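You operate a simulated robot arm through the tools that you are given. There is no shell and no other tool. Be economical: measure what you need, move in short steps, check, and stop when the job is done.

Carry out the task below with a simulated robot arm. There is one attempt and no reset: what you move stays moved.

Task
Unlatch the pan on the white base, brush its dust off, refit and latch it.
Fine: brush it on the small table with the blue brush; put the brush back. Set down upright: deep narrow pan, blue brush. What is to be rubbed or washed off counts as gone when no trace of it is left.
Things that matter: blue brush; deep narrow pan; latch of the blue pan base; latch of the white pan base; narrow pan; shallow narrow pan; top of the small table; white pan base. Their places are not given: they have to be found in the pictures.

Only the result counts: the job must be done as asked and must still hold three seconds after the hand-in. Knocking over, shifting, dropping, spilling or breaking anything else fails it.

Robot
A 6-joint arm with a fingered hand, fixed in place. Base frame: the origin is at the foot of the arm, x ahead of it, y to its left, z up; the work surface is at about z = 880. Readings come in mm, rad, newtons and seconds.
With the tool pointing down near the work surface it reaches from about 280 to 800 mm from the base axis. Its first joint turns from -2.897 to 2.897 rad. Payload 4 kg.
The tool frame sits at the grasp point between the pads (the TCP): z along the fingers, y along the line on which they close. The tips reach 26 mm beyond it. The gripper opens to 132 mm. The gripper's body begins 73 mm behind the TCP. The gripper is a hand of 5 fingers: y runs from the thumb to the fingers, the wrist lies at [0, 0, -239] in the tool frame, and closing takes about 1.5 s.
Orientation is told as [roll, pitch, yaw] about the base's x, y, z axes, in that order, counted from this pose: with the fingers straight down and closing along the base's y, the tool's x points along the base's -x, its y along +y and its z along -z.

Tools
- The arm moves only by the tool play_rows. Its argument "plan" is a list of rows, each an object (a shift or turn left out is 0, a gripper value left out holds the last) with "translation": the shift along the tool's x, y, z in mm, a list of three; "rotation": the turn, a rotation vector about the tool's x, y, z in rad, a list of three. In form: [{"translation": [tx, ty, tz], "rotation": [rx, ry, rz]}, ...]. A call has 1 to 12 rows; each row shifts and turns the commanded pose from where the row before left it, along the tool's axes as they then stand. "fingers" is the opening in per cent of the stroke, from 0 (shut) to 100 (fully open), set as the call begins (left out, the last holds). Rows are played at 5 a second. More than 50 mm and 0.15 rad between two rows, or a gripper value outside its range, and nothing of the call is played. A pose out of reach is approached as far as the arm can. The call stops where the force on the tool passes 40 N (or 10 N more than at its start, if that is more) or the arm is blocked; 0.2 s more then pass. Each finger travels about 45 mm/s and halts on what it meets, pressing with about 25 N; the grip force reading is that of the motor and also rises with nothing between the fingers. The clock runs only during rows and for 0.2 s after the last one: add rows that do not move to give the fingers time. It gives the time, the measured TCP pose, the force on the tool (base axes), the opening and the grip force at its end, in the units of the frame above (readings bear some noise), with the torque about the TCP (base axes, N m) and any sound that the robot's microphone picked up.
- Cameras (640 x 400 px; columns grow to the right, rows downward): "scene" is fixed at [220.4, -500.8, 1666.3]; the picture's right is [0.77, -0.64, 0.00], its down [-0.40, -0.48, -0.78] and it looks along [0.50, 0.60, -0.63] (base axes); focal length 356 px, centre (320, 200). "wrist" rides on the gripper at [85, 2, -97] in the tool frame; the picture's right is [-0.02, 1.00, 0.00], its down [-0.75, -0.02, -0.66] and it looks along [-0.66, -0.01, 0.75] (tool axes); focal length 270 px, centre (320, 200).
- capture(camera): a new picture of that camera. The clock stands still meanwhile.
- finger_targets(finger1, finger2, finger3, finger4, thumb_bend): sets how far each is bent, from 0 (flat) to 1 (curled in); at 0.3 the hand is open as for a grip, at 0.7 the pads meet at the TCP. One left out holds its place. A second passes; each finger stops where it meets its share of the squeeze, and holds until it gets a number again. A gripper value or a shape takes the hand back. It gives what a move gives, with no picture; readings hold the bend of each and the force on the fingers (four entries, about 0 where the hand has none), thumb and palm.
- grasp_type(shape): the hand has 5 fingers and takes this shape, open, in about a second: jaw (thumb against the fingers, like two jaws); tri (thumb and two fingers); tip (a fingertip pinch); poke (one finger out to press); point (the index stretched); flat (the hand flat); cup (the hand cupped); fist (a fist). The gripper value then closes the fingers along that shape, each until it touches; the sizes above hold for jaw. It gives what a move gives, with no picture.
- probe_pixels(camera, pixels): there is no depth. For up to 12 entries [column, row, z] of the newest picture of that camera ("zoom" is the newest enlarged one), the place [x, y] in the base frame at which the ray of that pixel passes the height z, good to about 3 mm. The clock stands still meanwhile.
- close_up(camera, box): a new picture of the part [left, top, right, bottom] of that camera's present view, enlarged. The clock stands still meanwhile.
- close_job(): hands the job in; it is judged then, once.

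Keep the steps short. Do not move on a guess: measure, check each grasp and each placing, and mend mistakes. In all there are 80 turns and 46 pictures (those below and enlarged ones count). Leave the gripper open and the arm clear of the work at the hand-in unless told otherwise, and finish with a single line.

The tools are called as a command line: name --argument value ..., lists and objects as JSON in quotes. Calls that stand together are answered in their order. play_rows: Moves the arm, as the interface text tells. Its arguments: {"type":"object","properties":{"plan":{"type":"array","items":{"type":"object","properties":{"translation":{"type":"array","items":{"type":"number"}},"rotation":{"type":"array","items":{"type":"number"}}}}},"fingers":{"type":"number"}},"required":["plan"]} The other tools are called the same way: grasp_type (shape) gives the hand a shape; finger_targets (finger1, finger2, finger3, finger4, thumb_bend) moves the fingers one by one; capture (camera) takes a picture; probe_pixels (camera, pixels) gives the place at which the rays of pixels pass given heights; close_up (camera, box) takes an enlarged picture of a part of a camera's view; close_job () hands the job in.

At the start:

```text
clock: 0.0
tcp_pos: [350.9, 139.2, 1309.6]
ee_rot: [0.0, -0.001, 0.0]
contact_force: [-0.4, 0.2, -0.4]
wrist_torque: [0.03, -0.01, 0.0]
width: 131.8
gripper_force: 0.1
shape: jaw
bend: [0.3, 0.3, 0.3, 0.3, 0.3]
finger forces: [0.0, 0.0, 0.0, 0.1, 0.0, 0.0]
```

scene: 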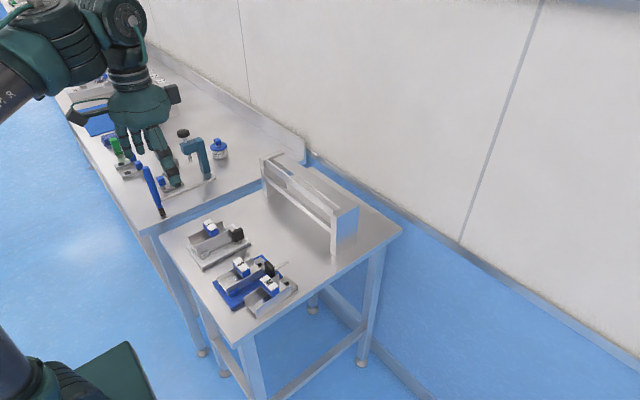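
wrist: 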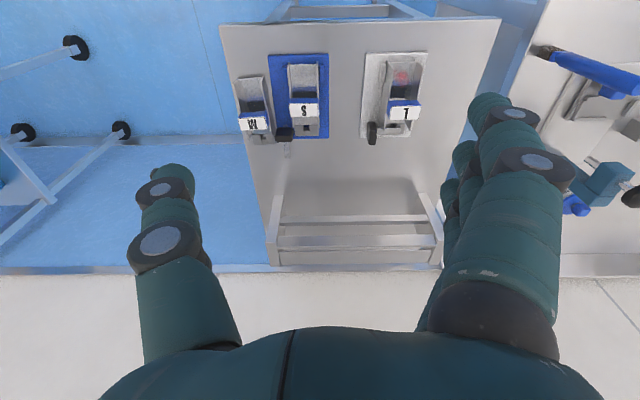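

I see a small table with two bases (white-ish and blue) and a loose pan, plus a bench with a blue brush. I'll enlarge both areas first.

close_up --camera "scene" --box '[170, 190, 330, 330]'

close_up --camera "scene" --box '[60, 80, 240, 230]'

close_up --camera "wrist" --box '[220, 30, 450, 170]'

```text
2.86 times, centred on (250, 260) of scene
```

zoom: 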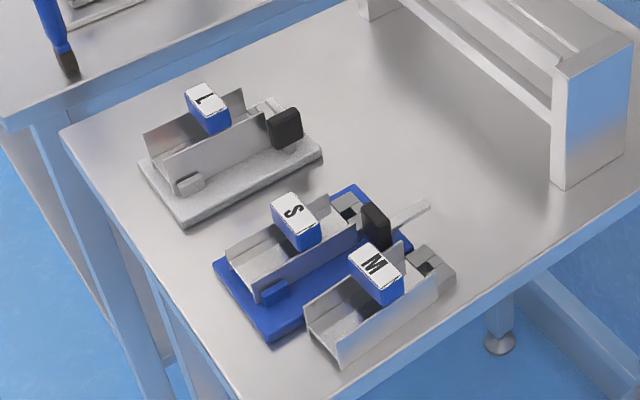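

```text
2.67 times, centred on (150, 155) of scene
```

zoom: 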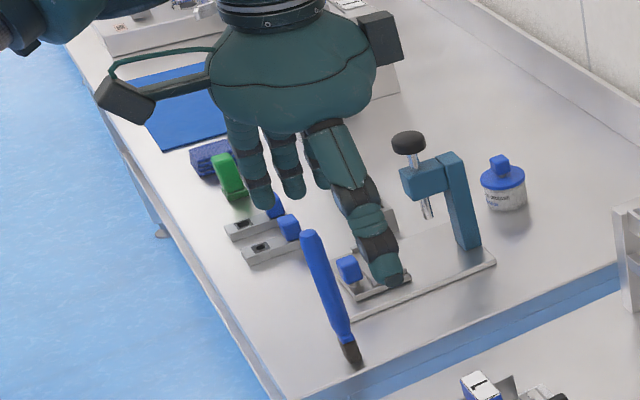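

```text
2.78 times, centred on (335, 100) of wrist
```

zoom: 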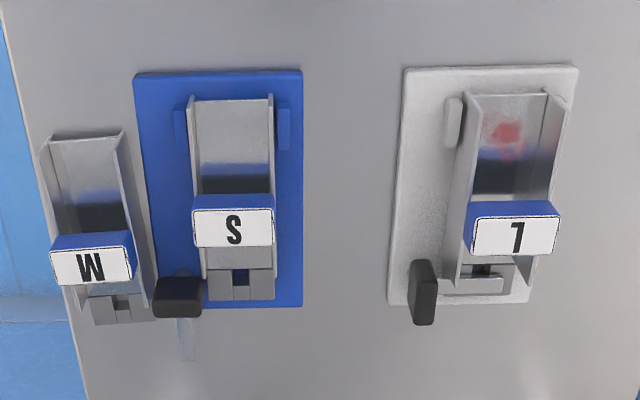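

The white base carries pan L (red smudge on its floor). I'll measure the main points in the wrist enlargement (zoom), assuming the table at z 880.

probe_pixels --camera "zoom" --pixels '[[405, 68, 890], [578, 68, 890], [388, 305, 890], [528, 303, 890], [505, 132, 900], [515, 235, 950], [423, 290, 930], [180, 290, 930], [478, 92, 930], [90, 260, 950]]'

probe_pixels --camera "scene" --pixels '[[203, 269, 880], [160, 236, 880], [240, 345, 880], [402, 230, 880], [211, 230, 950], [238, 235, 930], [162, 215, 880], [147, 170, 1000], [138, 232, 880], [213, 178, 880]]'

```text
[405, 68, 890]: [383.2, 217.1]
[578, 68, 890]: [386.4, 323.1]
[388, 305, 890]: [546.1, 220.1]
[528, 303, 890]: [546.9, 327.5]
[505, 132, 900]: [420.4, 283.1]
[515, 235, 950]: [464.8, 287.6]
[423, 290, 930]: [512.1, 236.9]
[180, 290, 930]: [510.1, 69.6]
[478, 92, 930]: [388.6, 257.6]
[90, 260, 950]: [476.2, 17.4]
```

```text
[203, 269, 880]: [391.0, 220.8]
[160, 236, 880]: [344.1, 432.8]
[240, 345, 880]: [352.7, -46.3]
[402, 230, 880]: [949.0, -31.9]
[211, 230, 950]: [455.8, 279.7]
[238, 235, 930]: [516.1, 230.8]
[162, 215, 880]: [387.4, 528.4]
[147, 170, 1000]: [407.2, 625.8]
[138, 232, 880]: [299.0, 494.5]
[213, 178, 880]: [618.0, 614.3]
```

Table is at 880; base L spans x 383–546, y 220–327. I'll lower the wrist camera towards the white base for a close view.

play_rows --plan '[{"translation": [11, 24, 33]}, {"translation": [11, 24, 33]}, {"translation": [11, 24, 33]}, {"translation": [11, 24, 33]}, {"translation": [11, 24, 33]}, {"translation": [11, 24, 33]}]'

capture --camera "wrist"

close_up --camera "scene" --box '[180, 200, 300, 275]'

```text
clock: 1.4
tcp_pos: [285.9, 284.0, 1110.0]
ee_rot: [0.001, 0.001, 0.001]
contact_force: [0.4, 0.7, -0.7]
wrist_torque: [0.01, 0.02, -0.02]
width: 131.8
gripper_force: 0.1
shape: jaw
bend: [0.3, 0.3, 0.3, 0.3, 0.3]
finger forces: [0.1, 0.1, 0.1, 0.0, 0.0, 0.0]
```

```text
40 pictures are left
```

wrist: 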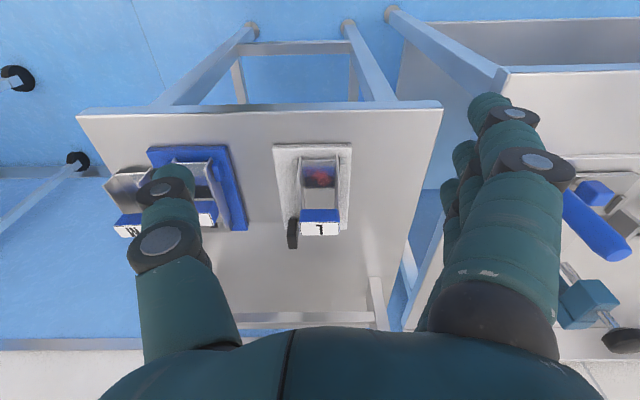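

```text
5.33 times, centred on (240, 238) of scene
```

zoom: 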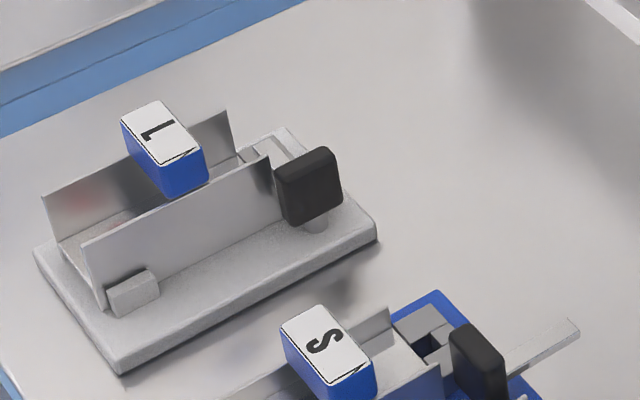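

close_up --camera "wrist" --box '[250, 130, 370, 260]'

close_up --camera "scene" --box '[80, 110, 240, 230]'

```text
3.08 times, centred on (310, 195) of wrist
```

zoom: 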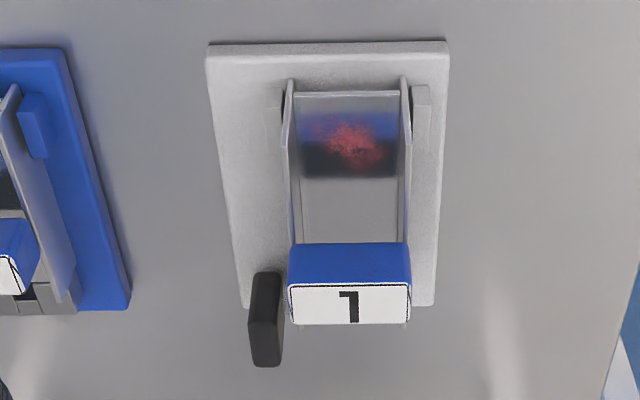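

```text
3.33 times, centred on (160, 170) of scene
```

zoom: 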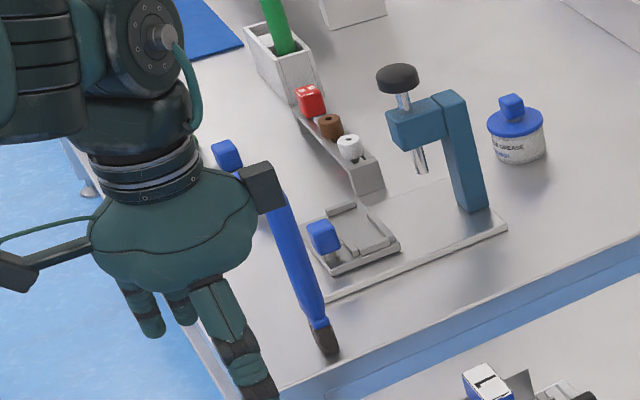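

The latch bar lies across the pan's tail (bar along y, knob along x). Blue base shows the open state (bar along +x). Now I look at the brush: moving the camera to y≈540.

play_rows --plan '[{"translation": [0, 43, 0]}, {"translation": [0, 43, 0]}, {"translation": [0, 43, 0]}, {"translation": [0, 43, 0]}, {"translation": [0, 43, 0]}, {"translation": [0, 43, 0]}]'

capture --camera "wrist"

close_up --camera "scene" --box '[80, 110, 240, 230]'

```text
clock: 2.8
tcp_pos: [286.3, 542.4, 1109.9]
ee_rot: [0.002, -0.002, 0.002]
contact_force: [0.5, 0.0, 0.7]
wrist_torque: [0.06, 0.0, 0.0]
width: 131.8
gripper_force: 0.1
shape: jaw
bend: [0.3, 0.3, 0.3, 0.3, 0.3]
finger forces: [0.0, 0.1, 0.1, 0.0, 0.0, 0.0]
```

```text
36 pictures are left
```

wrist: 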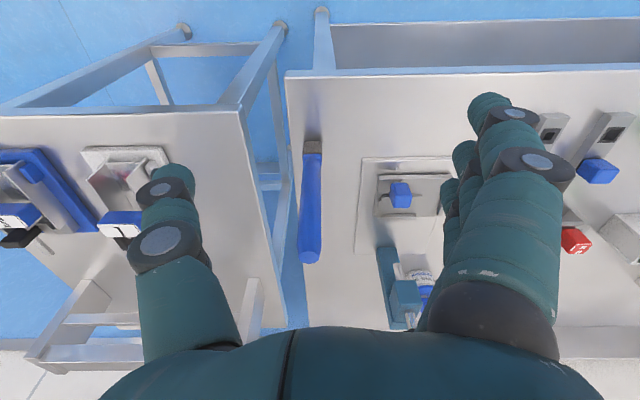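

```text
3.33 times, centred on (160, 170) of scene
```

zoom: 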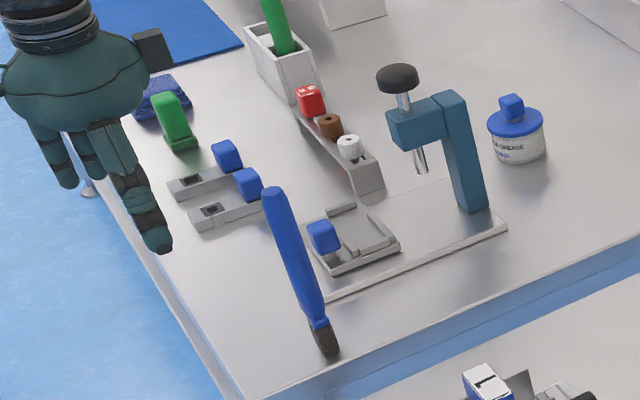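

The brush stands upright on its bristles at about (387, 528), ~185 tall. Now I measure label block corners, knob and pan walls from the scene picture.

close_up --camera "scene" --box '[180, 205, 260, 275]'

play_rows --plan '[{"translation": [0, -45, 0]}, {"translation": [0, -45, 0]}, {"translation": [0, -45, 0]}, {"translation": [0, -45, 0]}, {"translation": [0, -45, 0]}, {"translation": [0, -5, 40]}, {"translation": [0, 0, 40]}]'

close_up --camera "wrist" --box '[240, 120, 400, 280]'

```text
5.71 times, centred on (220, 240) of scene
```

zoom: 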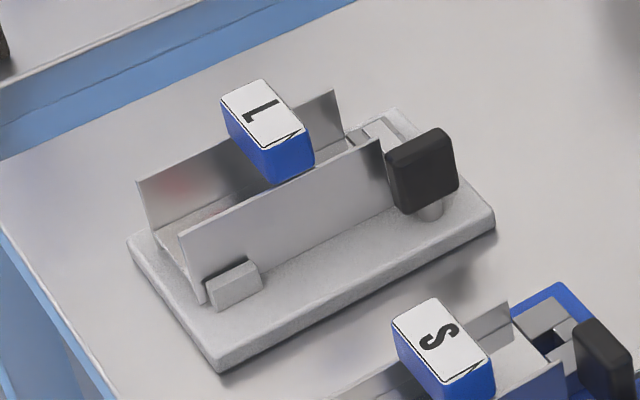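

```text
clock: 4.4
tcp_pos: [285.8, 311.9, 1031.1]
ee_rot: [0.002, 0.0, 0.001]
contact_force: [-0.3, 0.0, 1.1]
wrist_torque: [0.0, -0.01, 0.01]
width: 132.0
gripper_force: 0.1
shape: jaw
bend: [0.3, 0.3, 0.3, 0.3, 0.3]
finger forces: [0.1, 0.1, 0.0, 0.0, 0.0, 0.0]
```

```text
2.50 times, centred on (320, 200) of wrist
```

zoom: 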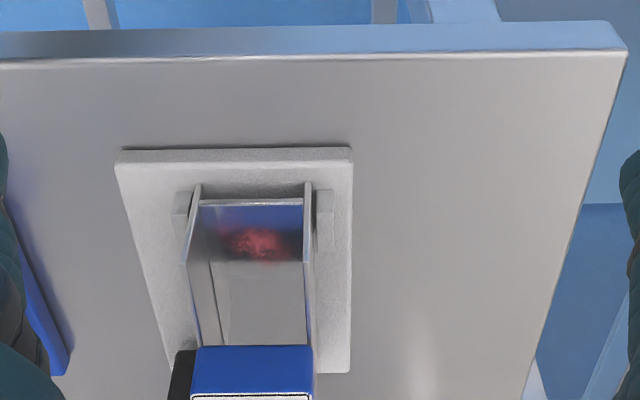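

probe_pixels --camera "zoom" --pixels '[[200, 185, 930], [309, 183, 930], [262, 243, 895], [192, 396, 950], [312, 396, 950], [198, 347, 930], [312, 347, 930], [200, 202, 895], [622, 52, 880], [115, 152, 892], [352, 150, 892], [350, 372, 892]]'

probe_pixels --camera "scene" --pixels '[[202.7, 222.2, 950], [210.1, 219, 950], [217.6, 228.1, 950], [210.4, 231.3, 950], [212.5, 237.2, 930], [195.5, 246.2, 930], [230.2, 229.5, 930], [188, 236.9, 930], [222.3, 221.1, 930], [232, 232.5, 930], [241, 227.8, 930], [239.5, 242, 892]]'

```text
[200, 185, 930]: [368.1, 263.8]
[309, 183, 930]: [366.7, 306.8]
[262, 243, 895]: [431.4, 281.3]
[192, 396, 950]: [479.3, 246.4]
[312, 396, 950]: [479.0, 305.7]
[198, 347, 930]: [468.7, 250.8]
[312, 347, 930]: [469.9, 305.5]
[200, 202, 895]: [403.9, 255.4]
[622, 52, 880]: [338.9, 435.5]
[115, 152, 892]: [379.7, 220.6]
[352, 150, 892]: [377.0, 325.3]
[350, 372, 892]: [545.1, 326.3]
```

```text
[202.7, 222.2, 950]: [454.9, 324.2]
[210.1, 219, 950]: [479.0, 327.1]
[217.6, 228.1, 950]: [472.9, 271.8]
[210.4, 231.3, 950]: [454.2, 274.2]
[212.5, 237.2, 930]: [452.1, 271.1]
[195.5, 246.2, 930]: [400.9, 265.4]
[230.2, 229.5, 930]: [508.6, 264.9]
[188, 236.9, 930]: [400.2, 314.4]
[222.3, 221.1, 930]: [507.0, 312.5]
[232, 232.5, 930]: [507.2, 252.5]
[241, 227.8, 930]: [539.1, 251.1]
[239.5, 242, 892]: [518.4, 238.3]
```

Pan L block: centre ≈(460, 280), top z≈967, 50 wide in y. Now a closer look at the latch knob at about (520, 240).

play_rows --plan '[{"translation": [0, 0, -10]}, {"translation": [-39, -17, 0]}, {"translation": [-39, -17, 0]}, {"translation": [-38, -17, 0]}, {"translation": [-38, -16, 0]}]'

grasp_type --shape "tip"

capture --camera "wrist"

close_up --camera "scene" --box '[160, 150, 280, 260]'

```text
clock: 5.6
tcp_pos: [438.9, 245.6, 1041.4]
ee_rot: [0.001, 0.002, 0.001]
contact_force: [-0.6, -0.5, -0.1]
wrist_torque: [0.01, -0.01, -0.03]
width: 131.9
gripper_force: 0.1
shape: jaw
bend: [0.3, 0.3, 0.3, 0.3, 0.3]
finger forces: [0.0, 0.1, 0.0, 0.1, 0.1, 0.0]
```

```text
clock: 6.5
tcp_pos: [438.9, 246.1, 1040.8]
ee_rot: [-0.001, 0.0, 0.001]
contact_force: [0.3, -0.5, -0.4]
wrist_torque: [-0.04, 0.06, -0.02]
width: 131.9
gripper_force: 0.0
shape: tip
bend: [0.0, 0.3, 0.3, 0.0, 0.3]
finger forces: [0.0, 0.0, 0.0, 0.0, 0.0, 0.0]
```

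```text
32 pictures are left
```

wrist: 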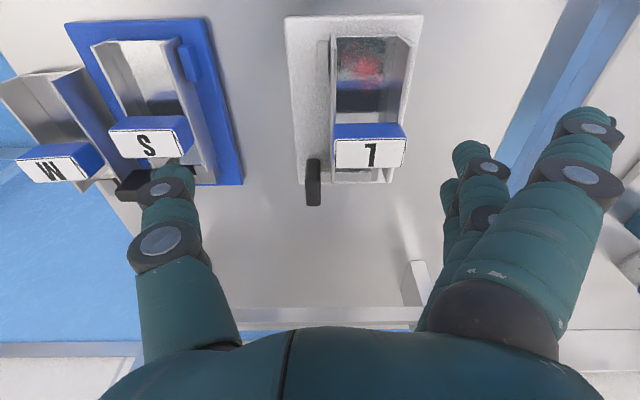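

```text
3.64 times, centred on (220, 205) of scene
```

zoom: 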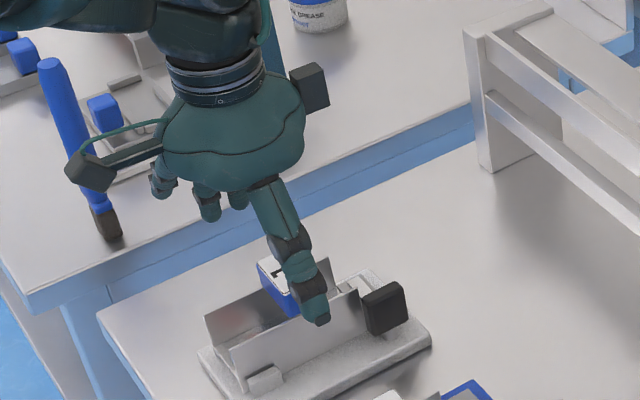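

close_up --camera "wrist" --box '[280, 120, 420, 220]'

```text
4.00 times, centred on (350, 170) of wrist
```

zoom: 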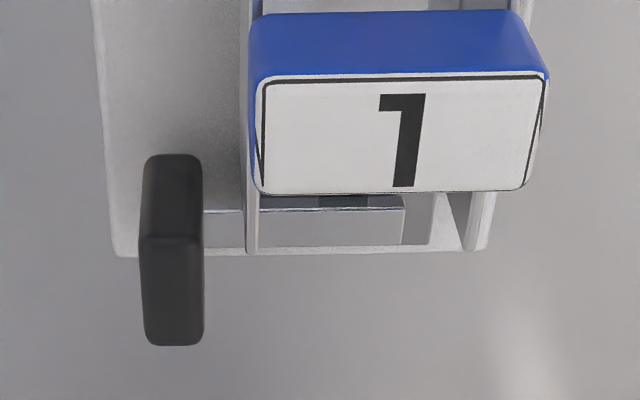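

probe_pixels --camera "zoom" --pixels '[[142, 237, 950], [204, 237, 950], [147, 345, 950], [204, 345, 950], [142, 237, 960], [204, 345, 960], [258, 77, 967], [548, 77, 967], [260, 190, 967], [525, 190, 967], [172, 158, 915]]'

probe_pixels --camera "scene" --pixels '[[232.3, 233.9, 950], [242.3, 228.2, 950], [232.3, 233.9, 940], [242.3, 228.2, 940], [234.4, 242.5, 910], [202.7, 222.2, 967], [210.1, 219, 967], [217.6, 228.1, 967], [210.4, 231.3, 967]]'

```text
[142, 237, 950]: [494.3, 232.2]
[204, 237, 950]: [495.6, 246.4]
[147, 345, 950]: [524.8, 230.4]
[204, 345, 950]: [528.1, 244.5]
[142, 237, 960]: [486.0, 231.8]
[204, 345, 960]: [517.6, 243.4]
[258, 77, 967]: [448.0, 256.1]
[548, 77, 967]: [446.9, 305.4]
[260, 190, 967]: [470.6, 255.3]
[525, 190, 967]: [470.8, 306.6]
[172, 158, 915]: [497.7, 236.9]
```

```text
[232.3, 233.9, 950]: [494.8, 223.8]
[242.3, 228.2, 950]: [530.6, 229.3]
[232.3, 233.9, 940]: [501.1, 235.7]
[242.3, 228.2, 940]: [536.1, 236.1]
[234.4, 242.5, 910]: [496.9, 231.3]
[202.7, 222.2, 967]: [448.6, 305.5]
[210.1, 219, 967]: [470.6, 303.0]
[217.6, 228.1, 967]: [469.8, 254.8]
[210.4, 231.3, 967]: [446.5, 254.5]
```

Knob: x 496–530, y 231–246, top z 947, pivot ≈(513, 238). Pushing its +x end toward −y with one finger should turn it open, and the area there is free. I'll rise and shape the hand to "poke" and find its fingertip.

play_rows --plan '[{"translation": [0, 0, -40]}]'

grasp_type --shape "poke"

capture --camera "wrist"

close_up --camera "scene" --box '[160, 130, 280, 240]'

```text
clock: 6.9
tcp_pos: [440.5, 245.3, 1080.2]
ee_rot: [0.0, 0.0, 0.001]
contact_force: [0.2, -0.6, -0.1]
wrist_torque: [0.01, 0.0, -0.01]
width: 131.9
gripper_force: 0.1
shape: tip
bend: [0.0, 0.3, 0.3, 0.0, 0.3]
finger forces: [0.0, 0.1, 0.0, 0.0, 0.0, 0.1]
```

```text
clock: 7.8
tcp_pos: [440.6, 245.6, 1080.1]
ee_rot: [-0.001, 0.0, 0.001]
contact_force: [-0.8, -0.4, 0.1]
wrist_torque: [-0.01, 0.01, -0.04]
width: 0.2
gripper_force: 0.0
shape: poke
bend: [1.0, 1.0, 1.0, 1.0, 0.47]
finger forces: [0.0, 0.0, 0.0, 0.1, 0.0, 0.0]
```

```text
29 pictures are left
```

wrist: 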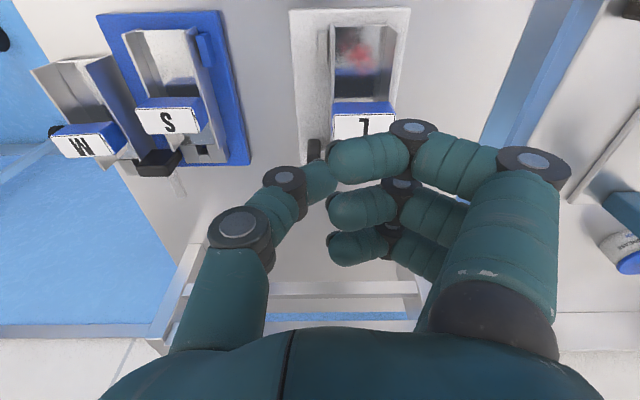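

```text
3.64 times, centred on (220, 185) of scene
```

zoom: 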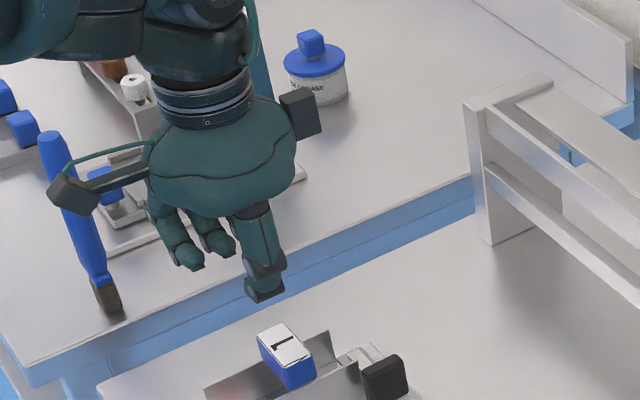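

Poke leaves no clear finger out; I try "point" (straight index) instead.

grasp_type --shape "point"

capture --camera "wrist"

close_up --camera "scene" --box '[160, 130, 280, 240]'

```text
clock: 8.7
tcp_pos: [440.7, 244.8, 1080.2]
ee_rot: [0.0, -0.001, 0.002]
contact_force: [0.2, -0.9, 0.0]
wrist_torque: [-0.01, 0.02, 0.0]
width: 125.9
gripper_force: 0.0
shape: point
bend: [0.28, 1.0, 1.0, 1.0, 0.55]
finger forces: [0.1, 0.0, 0.0, 0.0, 0.0, 0.1]
```

```text
27 pictures are left
```

wrist: 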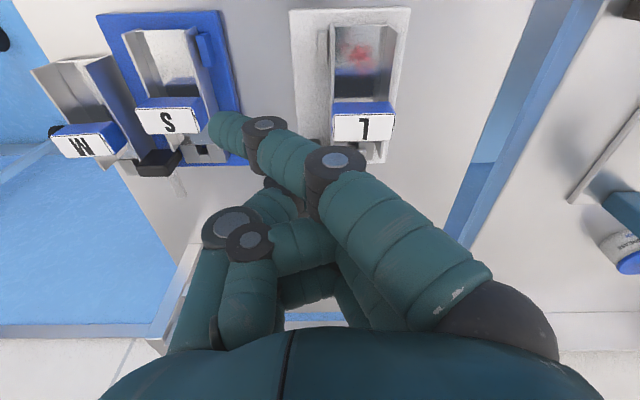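

```text
3.64 times, centred on (220, 185) of scene
```

zoom: 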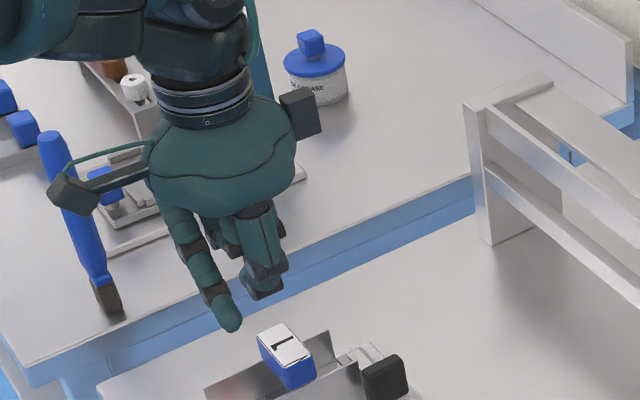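

probe_pixels --camera "wrist" --pixels '[[220, 131, 1080], [220, 131, 1050], [220, 131, 1020]]'

probe_pixels --camera "scene" --pixels '[[195.7, 218.5, 1080], [195.7, 218.5, 1050], [195.7, 218.5, 1020]]'

```text
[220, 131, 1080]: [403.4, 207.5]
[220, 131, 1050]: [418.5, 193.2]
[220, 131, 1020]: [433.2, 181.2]
```

```text
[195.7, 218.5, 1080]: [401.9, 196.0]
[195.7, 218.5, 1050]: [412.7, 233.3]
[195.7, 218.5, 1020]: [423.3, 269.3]
```

"Point" is awkward too. In jaw shape the open thumb is a single digit at y −66 from the TCP, with the fingers then over empty table, so I'll push the knob with the thumb. Back to jaw, and move above (536, 331).

grasp_type --shape "jaw"

play_rows --fingers 100 --plan '[{"translation": [-32, 29, 0]}, {"translation": [-32, 29, 0]}, {"translation": [-31, 28, 0]}, {"translation": [0, 0, 40]}, {"translation": [0, 0, 40]}, {"translation": [0, 0, 0]}]'

capture --camera "wrist"

close_up --camera "scene" --box '[190, 150, 310, 260]'

```text
clock: 9.6
tcp_pos: [440.5, 245.7, 1080.0]
ee_rot: [0.001, -0.002, 0.001]
contact_force: [0.2, 0.6, 1.0]
wrist_torque: [0.02, 0.0, 0.02]
width: 131.9
gripper_force: 0.1
shape: jaw
bend: [0.3, 0.3, 0.3, 0.3, 0.3]
finger forces: [0.0, 0.0, 0.0, 0.0, 0.0, 0.0]
```

```text
clock: 11.0
tcp_pos: [534.3, 332.3, 1001.8]
ee_rot: [0.001, 0.0, 0.002]
contact_force: [0.0, 0.5, 0.1]
wrist_torque: [0.0, 0.0, -0.02]
width: 132.1
gripper_force: 0.1
shape: jaw
bend: [0.3, 0.3, 0.3, 0.3, 0.3]
finger forces: [0.0, 0.0, 0.0, 0.1, 0.0, 0.0]
```

```text
25 pictures are left
```

wrist: 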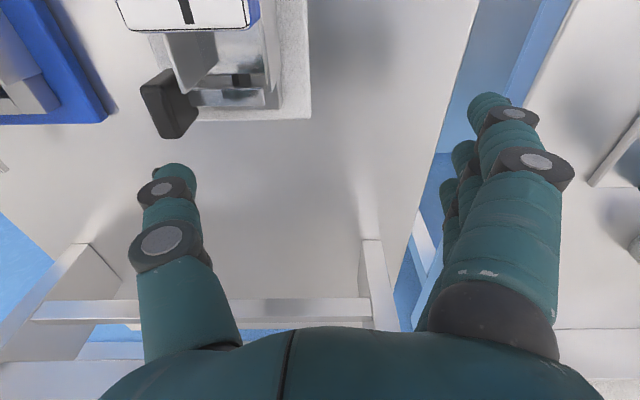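

```text
3.64 times, centred on (250, 205) of scene
```

zoom: 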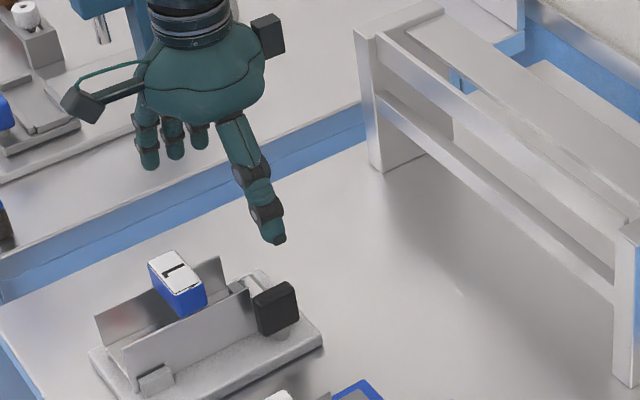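

probe_pixels --camera "wrist" --pixels '[[175, 165, 976], [158, 180, 980], [196, 175, 976]]'

probe_pixels --camera "scene" --pixels '[[238.4, 216.5, 976], [238.4, 216.5, 966], [236, 216, 976], [240, 214.5, 976]]'

```text
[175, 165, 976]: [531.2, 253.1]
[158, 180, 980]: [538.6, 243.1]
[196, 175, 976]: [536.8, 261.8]
```

```text
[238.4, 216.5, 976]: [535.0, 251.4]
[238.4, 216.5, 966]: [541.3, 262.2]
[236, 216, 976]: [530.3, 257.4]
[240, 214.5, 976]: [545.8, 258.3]
```

Thumb tip sits near (535, 253), outer side ≈ y 244. I shift +8 in y, descend to TCP z 948, then sweep −y in small steps.

play_rows --plan '[{"translation": [-2, 10, 0]}, {"translation": [0, 0, 27]}, {"translation": [0, 0, 27]}, {"translation": [0, -5, 0]}, {"translation": [0, -4, 0]}, {"translation": [0, -4, 0]}, {"translation": [0, -4, 0]}, {"translation": [0, -4, 0]}]'

close_up --camera "scene" --box '[190, 190, 290, 260]'

```text
clock: 12.8
tcp_pos: [536.6, 321.2, 948.0]
ee_rot: [0.002, -0.003, 0.003]
contact_force: [2.8, 2.1, 0.1]
wrist_torque: [0.02, -0.04, 0.2]
width: 131.7
gripper_force: 0.0
shape: jaw
bend: [0.3, 0.3, 0.3, 0.3, 0.31]
finger forces: [0.1, 0.1, 0.0, 0.0, 3.1, 0.1]
```

```text
5.71 times, centred on (240, 225) of scene
```

zoom: 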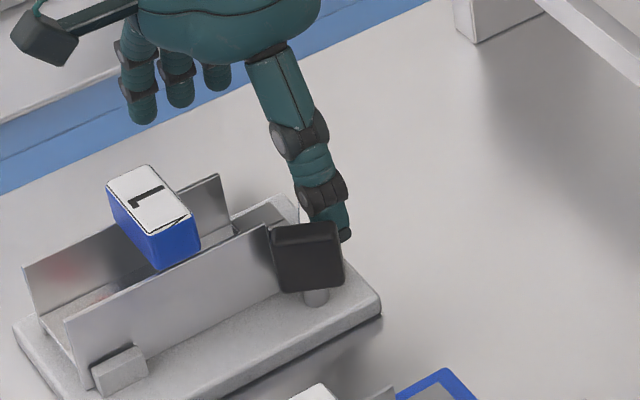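

The knob has begun to turn (about 35°) with only 3.5 N. I continue the sweep, then nudge −x.

play_rows --plan '[{"translation": [0, -4, 0]}, {"translation": [0, -4, 0]}, {"translation": [0, -4, 0]}, {"translation": [0, -4, 0]}, {"translation": [2, -2, 0]}, {"translation": [3, 0, 0]}, {"translation": [3, 0, 0]}, {"translation": [2, 0, 0]}]'

close_up --camera "scene" --box '[190, 190, 290, 260]'

```text
clock: 14.7
tcp_pos: [532.5, 301.3, 947.6]
ee_rot: [0.008, -0.012, -0.001]
contact_force: [15.8, -1.9, -5.8]
wrist_torque: [0.4, -0.19, 1.15]
width: 131.9
gripper_force: 0.1
shape: jaw
bend: [0.3, 0.3, 0.3, 0.3, 0.3]
finger forces: [0.1, 0.1, 0.0, 0.0, 15.6, 0.0]
stopped in row 8: the force on the tool passed its limit (the readings are from after the stop); the commanded pose is now the measured one
```

```text
5.71 times, centred on (240, 225) of scene
```

zoom: 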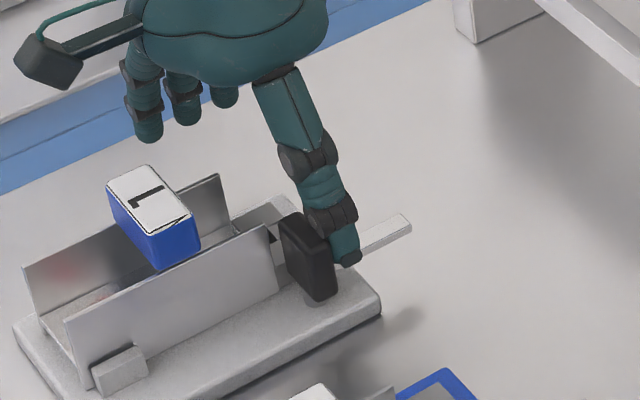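

The latch is open (bar along +x, knob at its stop). I back off, rise, and go over the pan's handle block at (459, 281), then down to z 950.

play_rows --plan '[{"translation": [-8, 0, 0]}, {"translation": [0, 0, -35]}, {"translation": [0, 0, -35]}, {"translation": [41, -10, 0]}, {"translation": [40, -10, 0]}, {"translation": [0, 0, 35]}, {"translation": [0, 0, 32]}, {"translation": [0, 0, 0]}]'

capture --camera "wrist"

```text
clock: 16.5
tcp_pos: [457.5, 282.0, 949.8]
ee_rot: [0.006, -0.009, 0.001]
contact_force: [0.3, 0.0, 0.2]
wrist_torque: [0.0, -0.02, -0.03]
width: 131.9
gripper_force: 0.1
shape: jaw
bend: [0.3, 0.3, 0.3, 0.3, 0.3]
finger forces: [0.1, 0.1, 0.1, 0.0, 0.0, 0.1]
```

```text
21 pictures are left
```

wrist: 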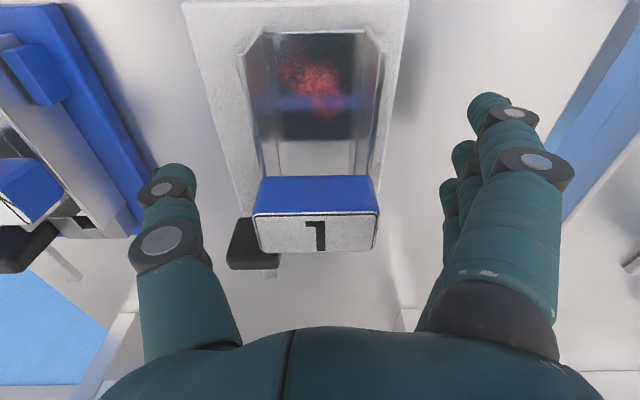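

The hand straddles the block (label at (316, 235)). I level it and close.

play_rows --fingers 0 --plan '[{"translation": [-2, 1, 0], "rotation": [0.006, 0.009, 0]}, {}, {}, {}, {}, {}, {}, {}, {}]'

capture --camera "wrist"

```text
clock: 18.5
tcp_pos: [459.6, 281.9, 950.5]
ee_rot: [0.0, 0.0, 0.001]
contact_force: [0.5, 1.2, 0.2]
wrist_torque: [0.03, 0.0, -0.02]
width: 46.3
gripper_force: 25.1
shape: jaw
bend: [0.73, 0.73, 0.73, 0.73, 0.7]
finger forces: [5.9, 5.8, 5.7, 5.8, 22.2, 0.1]
```

```text
20 pictures are left
```

wrist: 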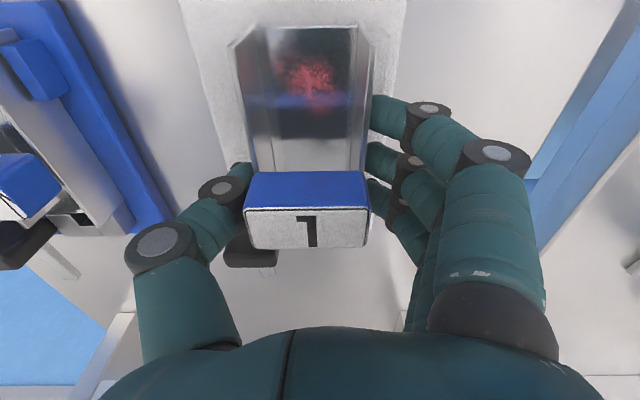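

Gripped with 25 N. I lift slowly straight up.

play_rows --plan '[{"translation": [0, 0, -5]}, {"translation": [0, 0, -10]}, {"translation": [0, 0, -20]}, {"translation": [0, 0, -30]}]'

close_up --camera "scene" --box '[170, 170, 290, 280]'

```text
clock: 19.5
tcp_pos: [458.5, 284.8, 1015.8]
ee_rot: [-0.003, 0.003, -0.001]
contact_force: [0.1, 0.1, -2.2]
wrist_torque: [0.02, 0.03, 0.01]
width: 46.3
gripper_force: 25.6
shape: jaw
bend: [0.73, 0.73, 0.73, 0.73, 0.7]
finger forces: [6.0, 5.6, 5.7, 5.7, 23.1, 0.0]
```

```text
3.64 times, centred on (230, 225) of scene
```

zoom: 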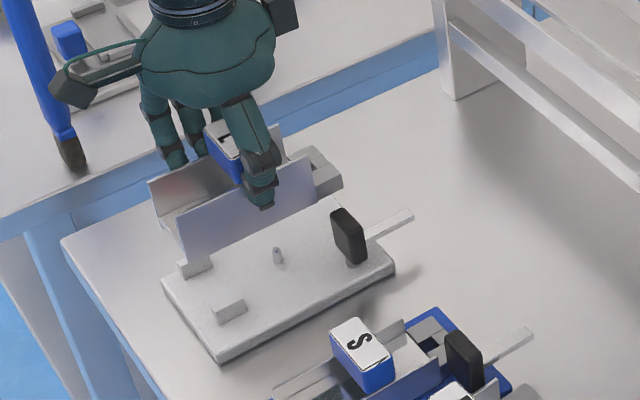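

The pan is up; the base shows a pin and two posts. I carry it +95 mm in y (free table at y≈375) and lower it near the table.

play_rows --plan '[{"translation": [0, 32, 0]}, {"translation": [0, 32, 0]}, {"translation": [0, 31, 0]}, {"translation": [0, 0, 35]}, {"translation": [0, 0, 30]}, {}]'

close_up --camera "scene" --box '[150, 160, 270, 270]'

```text
clock: 20.9
tcp_pos: [459.6, 379.3, 949.1]
ee_rot: [-0.004, 0.0, 0.003]
contact_force: [-0.3, -0.1, -2.6]
wrist_torque: [-0.01, 0.02, 0.0]
width: 46.1
gripper_force: 25.2
shape: jaw
bend: [0.73, 0.73, 0.73, 0.73, 0.7]
finger forces: [6.0, 5.7, 5.8, 5.8, 23.4, 0.1]
```

```text
3.64 times, centred on (210, 215) of scene
```

zoom: 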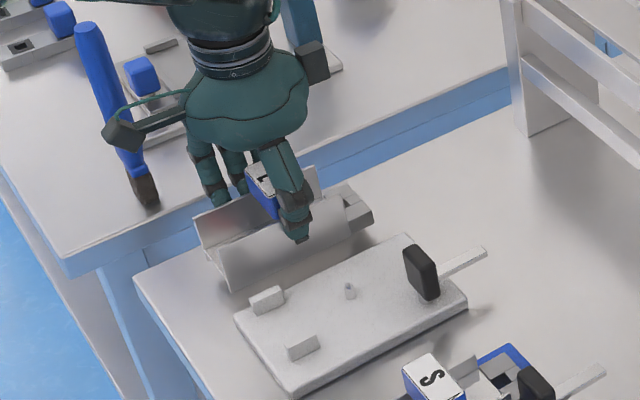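

Clear of the base. Lowering the last millimetres.

play_rows --plan '[{"translation": [0, 0, 5]}, {"translation": [0, 0, 3]}, {"translation": [0, 0, 2]}, {"translation": [0, 0, 1]}]'

```text
clock: 21.9
tcp_pos: [457.7, 378.3, 939.3]
ee_rot: [-0.003, 0.0, 0.0]
contact_force: [-0.5, 0.1, -2.3]
wrist_torque: [0.0, 0.03, -0.02]
width: 45.9
gripper_force: 25.2
shape: jaw
bend: [0.73, 0.73, 0.73, 0.73, 0.7]
finger forces: [6.1, 5.8, 5.8, 5.8, 23.3, 0.0]
```

play_rows --plan '[{"translation": [0, 0, 1]}, {"translation": [0, 0, 1]}, {"translation": [0, 0, 1]}]'

```text
clock: 22.7
tcp_pos: [457.3, 378.1, 936.1]
ee_rot: [-0.002, 0.0, 0.0]
contact_force: [-0.5, 0.2, -0.3]
wrist_torque: [0.04, -0.01, 0.03]
width: 46.1
gripper_force: 25.0
shape: jaw
bend: [0.73, 0.73, 0.73, 0.73, 0.7]
finger forces: [6.0, 5.8, 5.7, 5.7, 23.6, 0.0]
```

The weight is going onto the table; one more millimetre.

play_rows --plan '[{"translation": [0, 0, 1]}]'

```text
clock: 23.1
tcp_pos: [460.9, 378.4, 935.4]
ee_rot: [-0.001, -0.001, 0.002]
contact_force: [-1.6, 0.4, 8.5]
wrist_torque: [-0.05, 0.02, -0.01]
width: 46.1
gripper_force: 25.4
shape: jaw
bend: [0.73, 0.73, 0.73, 0.73, 0.7]
finger forces: [6.2, 6.1, 5.9, 6.0, 24.8, 0.1]
```

The pan rests on the table (8.5 N). Release and rise.

play_rows --fingers 100 --plan '[{}, {}, {}, {}, {}, {}, {}, {}, {}, {}]'

play_rows --plan '[{"translation": [0, 0, -30]}, {"translation": [0, 0, -40]}, {"translation": [25, 0, -40]}, {"translation": [25, 0, -40]}, {"translation": [25, 0, -30]}]'

capture --camera "wrist"

close_up --camera "scene" --box '[130, 150, 250, 260]'

```text
clock: 25.3
tcp_pos: [458.3, 378.0, 935.2]
ee_rot: [-0.001, 0.0, 0.0]
contact_force: [-0.1, 0.7, 0.2]
wrist_torque: [-0.03, 0.02, 0.0]
width: 131.8
gripper_force: 0.0
shape: jaw
bend: [0.3, 0.3, 0.3, 0.3, 0.3]
finger forces: [0.0, 0.0, 0.0, 0.0, 0.0, 0.0]
```

```text
clock: 26.5
tcp_pos: [385.6, 379.3, 1116.2]
ee_rot: [0.0, 0.0, 0.001]
contact_force: [-0.3, 1.0, -0.6]
wrist_torque: [0.0, -0.02, -0.03]
width: 132.0
gripper_force: 0.2
shape: jaw
bend: [0.3, 0.3, 0.3, 0.3, 0.3]
finger forces: [0.1, 0.0, 0.0, 0.1, 0.0, 0.0]
```

```text
17 pictures are left
```

wrist: 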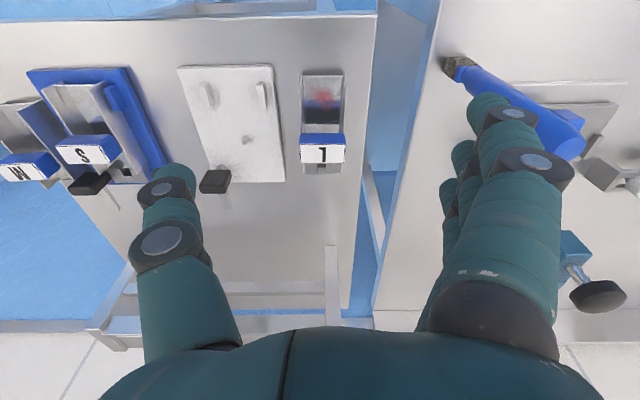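

```text
3.64 times, centred on (190, 205) of scene
```

zoom: 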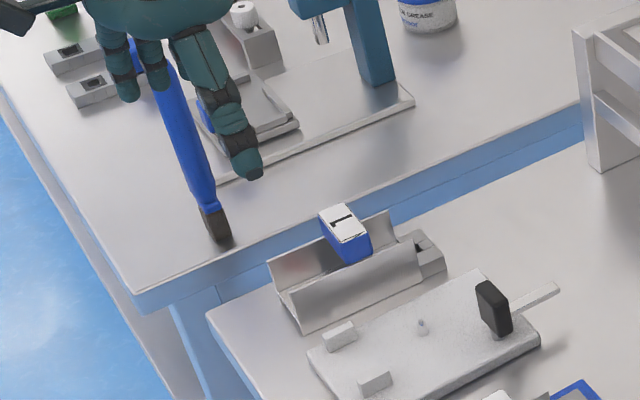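

Pan is standing well. Now I locate the brush axis: foot and top.

probe_pixels --camera "wrist" --pixels '[[449, 66, 882], [471, 66, 905], [568, 145, 1050], [568, 145, 1060], [568, 145, 1070], [440, 60, 880], [470, 58, 900]]'

probe_pixels --camera "scene" --pixels '[[163, 215, 880], [146.2, 168, 1050], [146.2, 168, 1060], [146.2, 168, 1070], [159.5, 206.5, 910], [154, 191, 970]]'

```text
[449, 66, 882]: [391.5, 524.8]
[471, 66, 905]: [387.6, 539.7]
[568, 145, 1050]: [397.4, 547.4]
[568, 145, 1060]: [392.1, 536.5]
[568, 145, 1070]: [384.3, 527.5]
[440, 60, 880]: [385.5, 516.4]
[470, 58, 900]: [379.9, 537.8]
```

```text
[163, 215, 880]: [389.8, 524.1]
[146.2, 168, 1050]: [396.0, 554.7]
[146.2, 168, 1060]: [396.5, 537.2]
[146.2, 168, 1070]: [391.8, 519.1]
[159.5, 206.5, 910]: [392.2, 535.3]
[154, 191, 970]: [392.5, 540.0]
```

Brush axis ≈(391, 530), top ≈1063. I go above it and descend to z 1015 with the hand open.

play_rows --plan '[{"translation": [-2, 38, 0]}, {"translation": [-2, 38, 0]}, {"translation": [-1, 38, 0]}, {"translation": [0, 37, 0]}, {}, {"translation": [0, 0, 40]}, {"translation": [0, 0, 40]}, {"translation": [0, 0, 22]}, {}]'

capture --camera "wrist"

close_up --camera "scene" --box '[90, 110, 210, 230]'

```text
clock: 28.5
tcp_pos: [388.5, 529.5, 1013.4]
ee_rot: [-0.002, 0.002, -0.002]
contact_force: [0.0, 0.4, -0.1]
wrist_torque: [-0.02, 0.03, -0.01]
width: 131.9
gripper_force: 0.0
shape: jaw
bend: [0.3, 0.3, 0.3, 0.3, 0.3]
finger forces: [0.0, 0.0, 0.0, 0.1, 0.1, 0.0]
```

```text
15 pictures are left
```

wrist: 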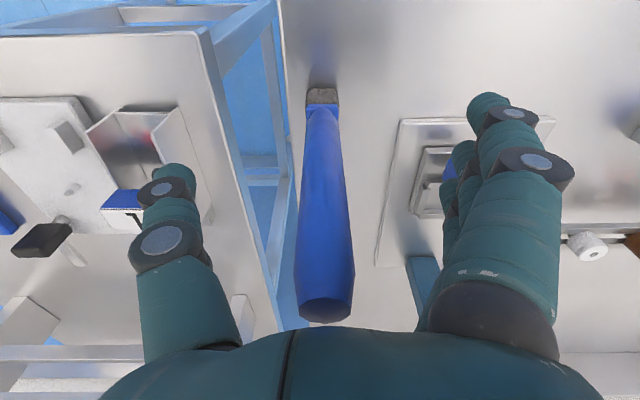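

```text
3.33 times, centred on (150, 170) of scene
```

zoom: 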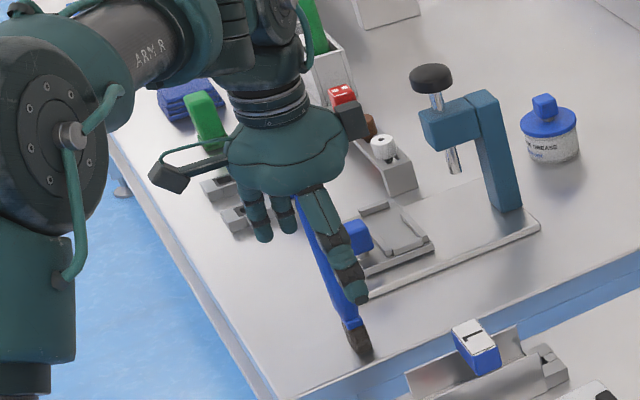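

The brush is centred between thumb and fingers (col ~323). Closing.

play_rows --fingers 0 --plan '[{}, {}, {}, {}, {}, {}, {}, {}, {}, {}, {}]'

capture --camera "wrist"

```text
clock: 30.9
tcp_pos: [389.3, 529.6, 1013.7]
ee_rot: [-0.003, -0.001, 0.002]
contact_force: [-0.5, 0.0, 1.9]
wrist_torque: [0.12, 0.0, 0.01]
width: 4.7
gripper_force: 25.2
shape: jaw
bend: [0.66, 0.71, 0.71, 0.66, 0.7]
finger forces: [0.0, 9.6, 10.0, 0.1, 18.2, 0.0]
```

```text
13 pictures are left
```

wrist: 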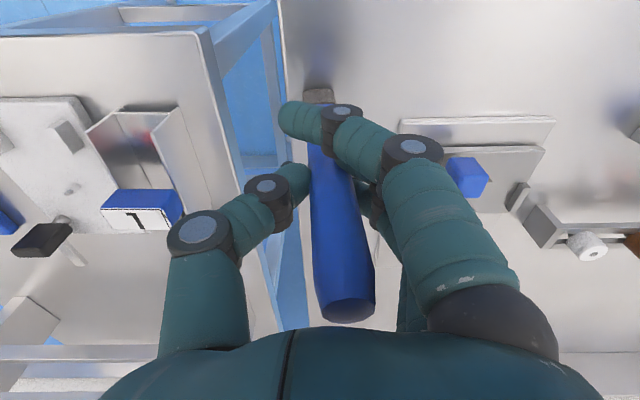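

Brush held by two middle fingers and thumb (slight tilt). I lift it 80 and carry it over the pan's front.

play_rows --plan '[{"translation": [0, 0, -15]}, {"translation": [0, 0, -30]}, {"translation": [0, 0, -35]}, {"translation": [-5, -38, 0]}, {"translation": [-5, -38, 0]}, {"translation": [-5, -38, 0]}, {"translation": [-5, -38, 0]}, {}]'

close_up --camera "wrist" --box '[240, 40, 400, 160]'

close_up --camera "scene" --box '[130, 150, 250, 260]'

```text
clock: 32.7
tcp_pos: [409.9, 377.2, 1094.1]
ee_rot: [-0.002, 0.001, 0.002]
contact_force: [0.7, -0.1, -0.7]
wrist_torque: [0.03, -0.01, -0.01]
width: 4.3
gripper_force: 25.2
shape: jaw
bend: [0.66, 0.7, 0.71, 0.66, 0.71]
finger forces: [0.0, 10.8, 10.4, 0.1, 18.1, 0.0]
```

```text
3.33 times, centred on (320, 100) of wrist
```

zoom: 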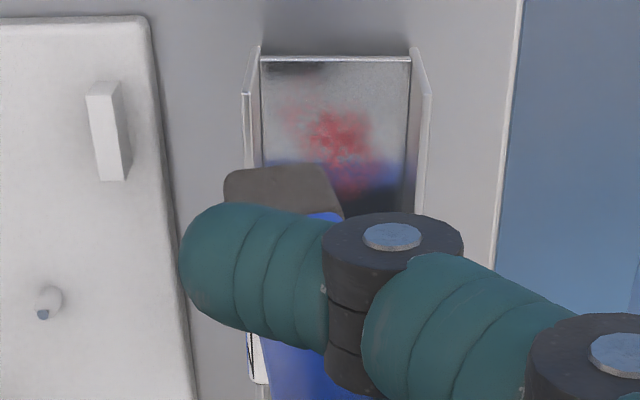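

```text
3.64 times, centred on (190, 205) of scene
```

zoom: 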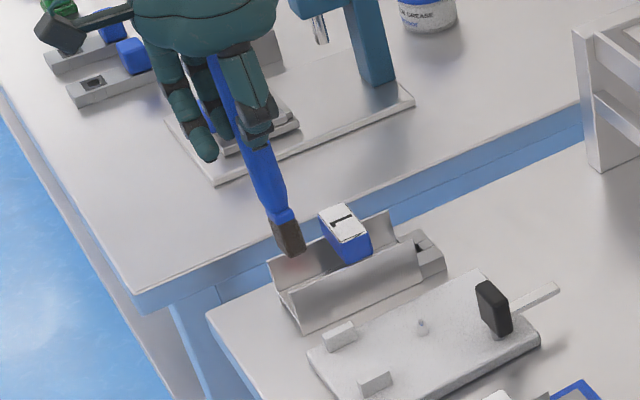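

probe_pixels --camera "zoom" --pixels '[[270, 85, 884], [380, 85, 884], [335, 140, 884], [350, 195, 884], [262, 57, 884], [410, 57, 884], [228, 175, 960], [325, 165, 960], [270, 190, 884], [400, 190, 884]]'

probe_pixels --camera "scene" --pixels '[[178.2, 219.5, 960], [182.5, 221, 960], [185.5, 218.5, 960], [176, 223, 924], [182, 241, 882]]'

```text
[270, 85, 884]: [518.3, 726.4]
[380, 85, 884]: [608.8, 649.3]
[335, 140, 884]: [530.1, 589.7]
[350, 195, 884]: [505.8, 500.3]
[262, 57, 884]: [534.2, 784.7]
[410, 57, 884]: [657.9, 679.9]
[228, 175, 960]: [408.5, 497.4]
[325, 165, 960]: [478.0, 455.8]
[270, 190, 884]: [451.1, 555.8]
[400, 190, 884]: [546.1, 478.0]
```

```text
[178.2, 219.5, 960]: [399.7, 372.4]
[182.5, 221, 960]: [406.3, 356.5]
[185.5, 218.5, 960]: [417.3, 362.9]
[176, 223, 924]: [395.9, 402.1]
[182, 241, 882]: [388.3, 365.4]
```

probe_pixels --camera "wrist" --pixels '[[305, 65.5, 884], [338, 65.5, 884], [324.5, 82, 884], [329, 98.5, 884], [302.6, 57, 884], [347, 57, 884], [292.4, 92.5, 960], [321.5, 89.5, 960], [306, 100, 884], [344, 100, 884]]'

```text
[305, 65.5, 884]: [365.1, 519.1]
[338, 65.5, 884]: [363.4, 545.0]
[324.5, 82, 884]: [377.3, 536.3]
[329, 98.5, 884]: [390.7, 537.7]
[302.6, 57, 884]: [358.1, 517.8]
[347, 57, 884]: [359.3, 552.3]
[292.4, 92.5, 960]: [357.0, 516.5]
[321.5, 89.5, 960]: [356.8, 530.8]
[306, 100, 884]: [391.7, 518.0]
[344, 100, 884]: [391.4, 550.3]
```

(The wrist probe used the former pose; converting, pan floor spans y≈361–406, dust x≈405–442, y≈362–400; bristles at ≈(408, 367), tilted.) I straighten the brush by a 0.07 rad roll, then lower it toward the floor.

play_rows --plan '[{"rotation": [-0.07, 0, 0]}, {}, {"translation": [0, -2, 30]}, {"translation": [0, -2, 25]}]'

capture --camera "wrist"

```text
clock: 33.7
tcp_pos: [408.9, 377.8, 1037.5]
ee_rot: [0.068, -0.001, 0.0]
contact_force: [0.7, 0.0, -0.4]
wrist_torque: [0.0, 0.06, -0.02]
width: 4.3
gripper_force: 25.0
shape: jaw
bend: [0.66, 0.7, 0.71, 0.66, 0.71]
finger forces: [0.0, 11.1, 10.7, 0.0, 17.8, 0.0]
```

```text
10 pictures are left
```

wrist: 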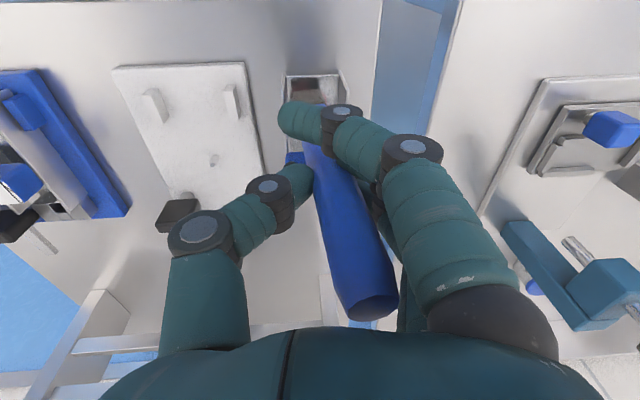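

probe_pixels --camera "wrist" --pixels '[[291, 88, 902], [317, 88, 902], [304, 80, 902], [288, 76, 884], [343, 76, 884], [304, 95, 902]]'

```text
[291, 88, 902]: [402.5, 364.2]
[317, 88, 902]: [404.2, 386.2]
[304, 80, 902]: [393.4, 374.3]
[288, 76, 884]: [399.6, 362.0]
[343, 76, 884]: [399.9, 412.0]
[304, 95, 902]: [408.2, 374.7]
```

Bristles at y 364–386, inside the pan's left half. Move +x 8 and lower until contact.

play_rows --plan '[{"translation": [-8, 0, 0]}, {"translation": [0, -1, 16]}, {"translation": [0, 0, 2]}, {"translation": [0, 0, 1]}, {"translation": [0, 0, 1]}]'

```text
clock: 34.4
tcp_pos: [419.0, 378.4, 1026.2]
ee_rot: [0.076, -0.008, 0.001]
contact_force: [-2.2, -1.2, 15.6]
wrist_torque: [-0.09, 0.17, -0.01]
width: 6.3
gripper_force: 25.2
shape: jaw
bend: [0.66, 0.71, 0.71, 0.66, 0.73]
finger forces: [0.0, 13.8, 14.6, 0.1, 23.2, 0.1]
stopped in row 3: the force on the tool passed its limit (the readings are from after the stop); the commanded pose is now the measured one
```

Contact at TCP z≈1027 (15 N). I ease up 2 mm and read.

play_rows --plan '[{"translation": [0, 0, -1.5]}]'

```text
clock: 34.8
tcp_pos: [418.0, 377.4, 1026.0]
ee_rot: [0.076, -0.007, 0.002]
contact_force: [-2.2, -1.0, 10.2]
wrist_torque: [-0.08, 0.11, -0.02]
width: 6.6
gripper_force: 25.1
shape: jaw
bend: [0.66, 0.71, 0.71, 0.66, 0.73]
finger forces: [0.0, 13.4, 14.2, 0.0, 21.5, 0.0]
```

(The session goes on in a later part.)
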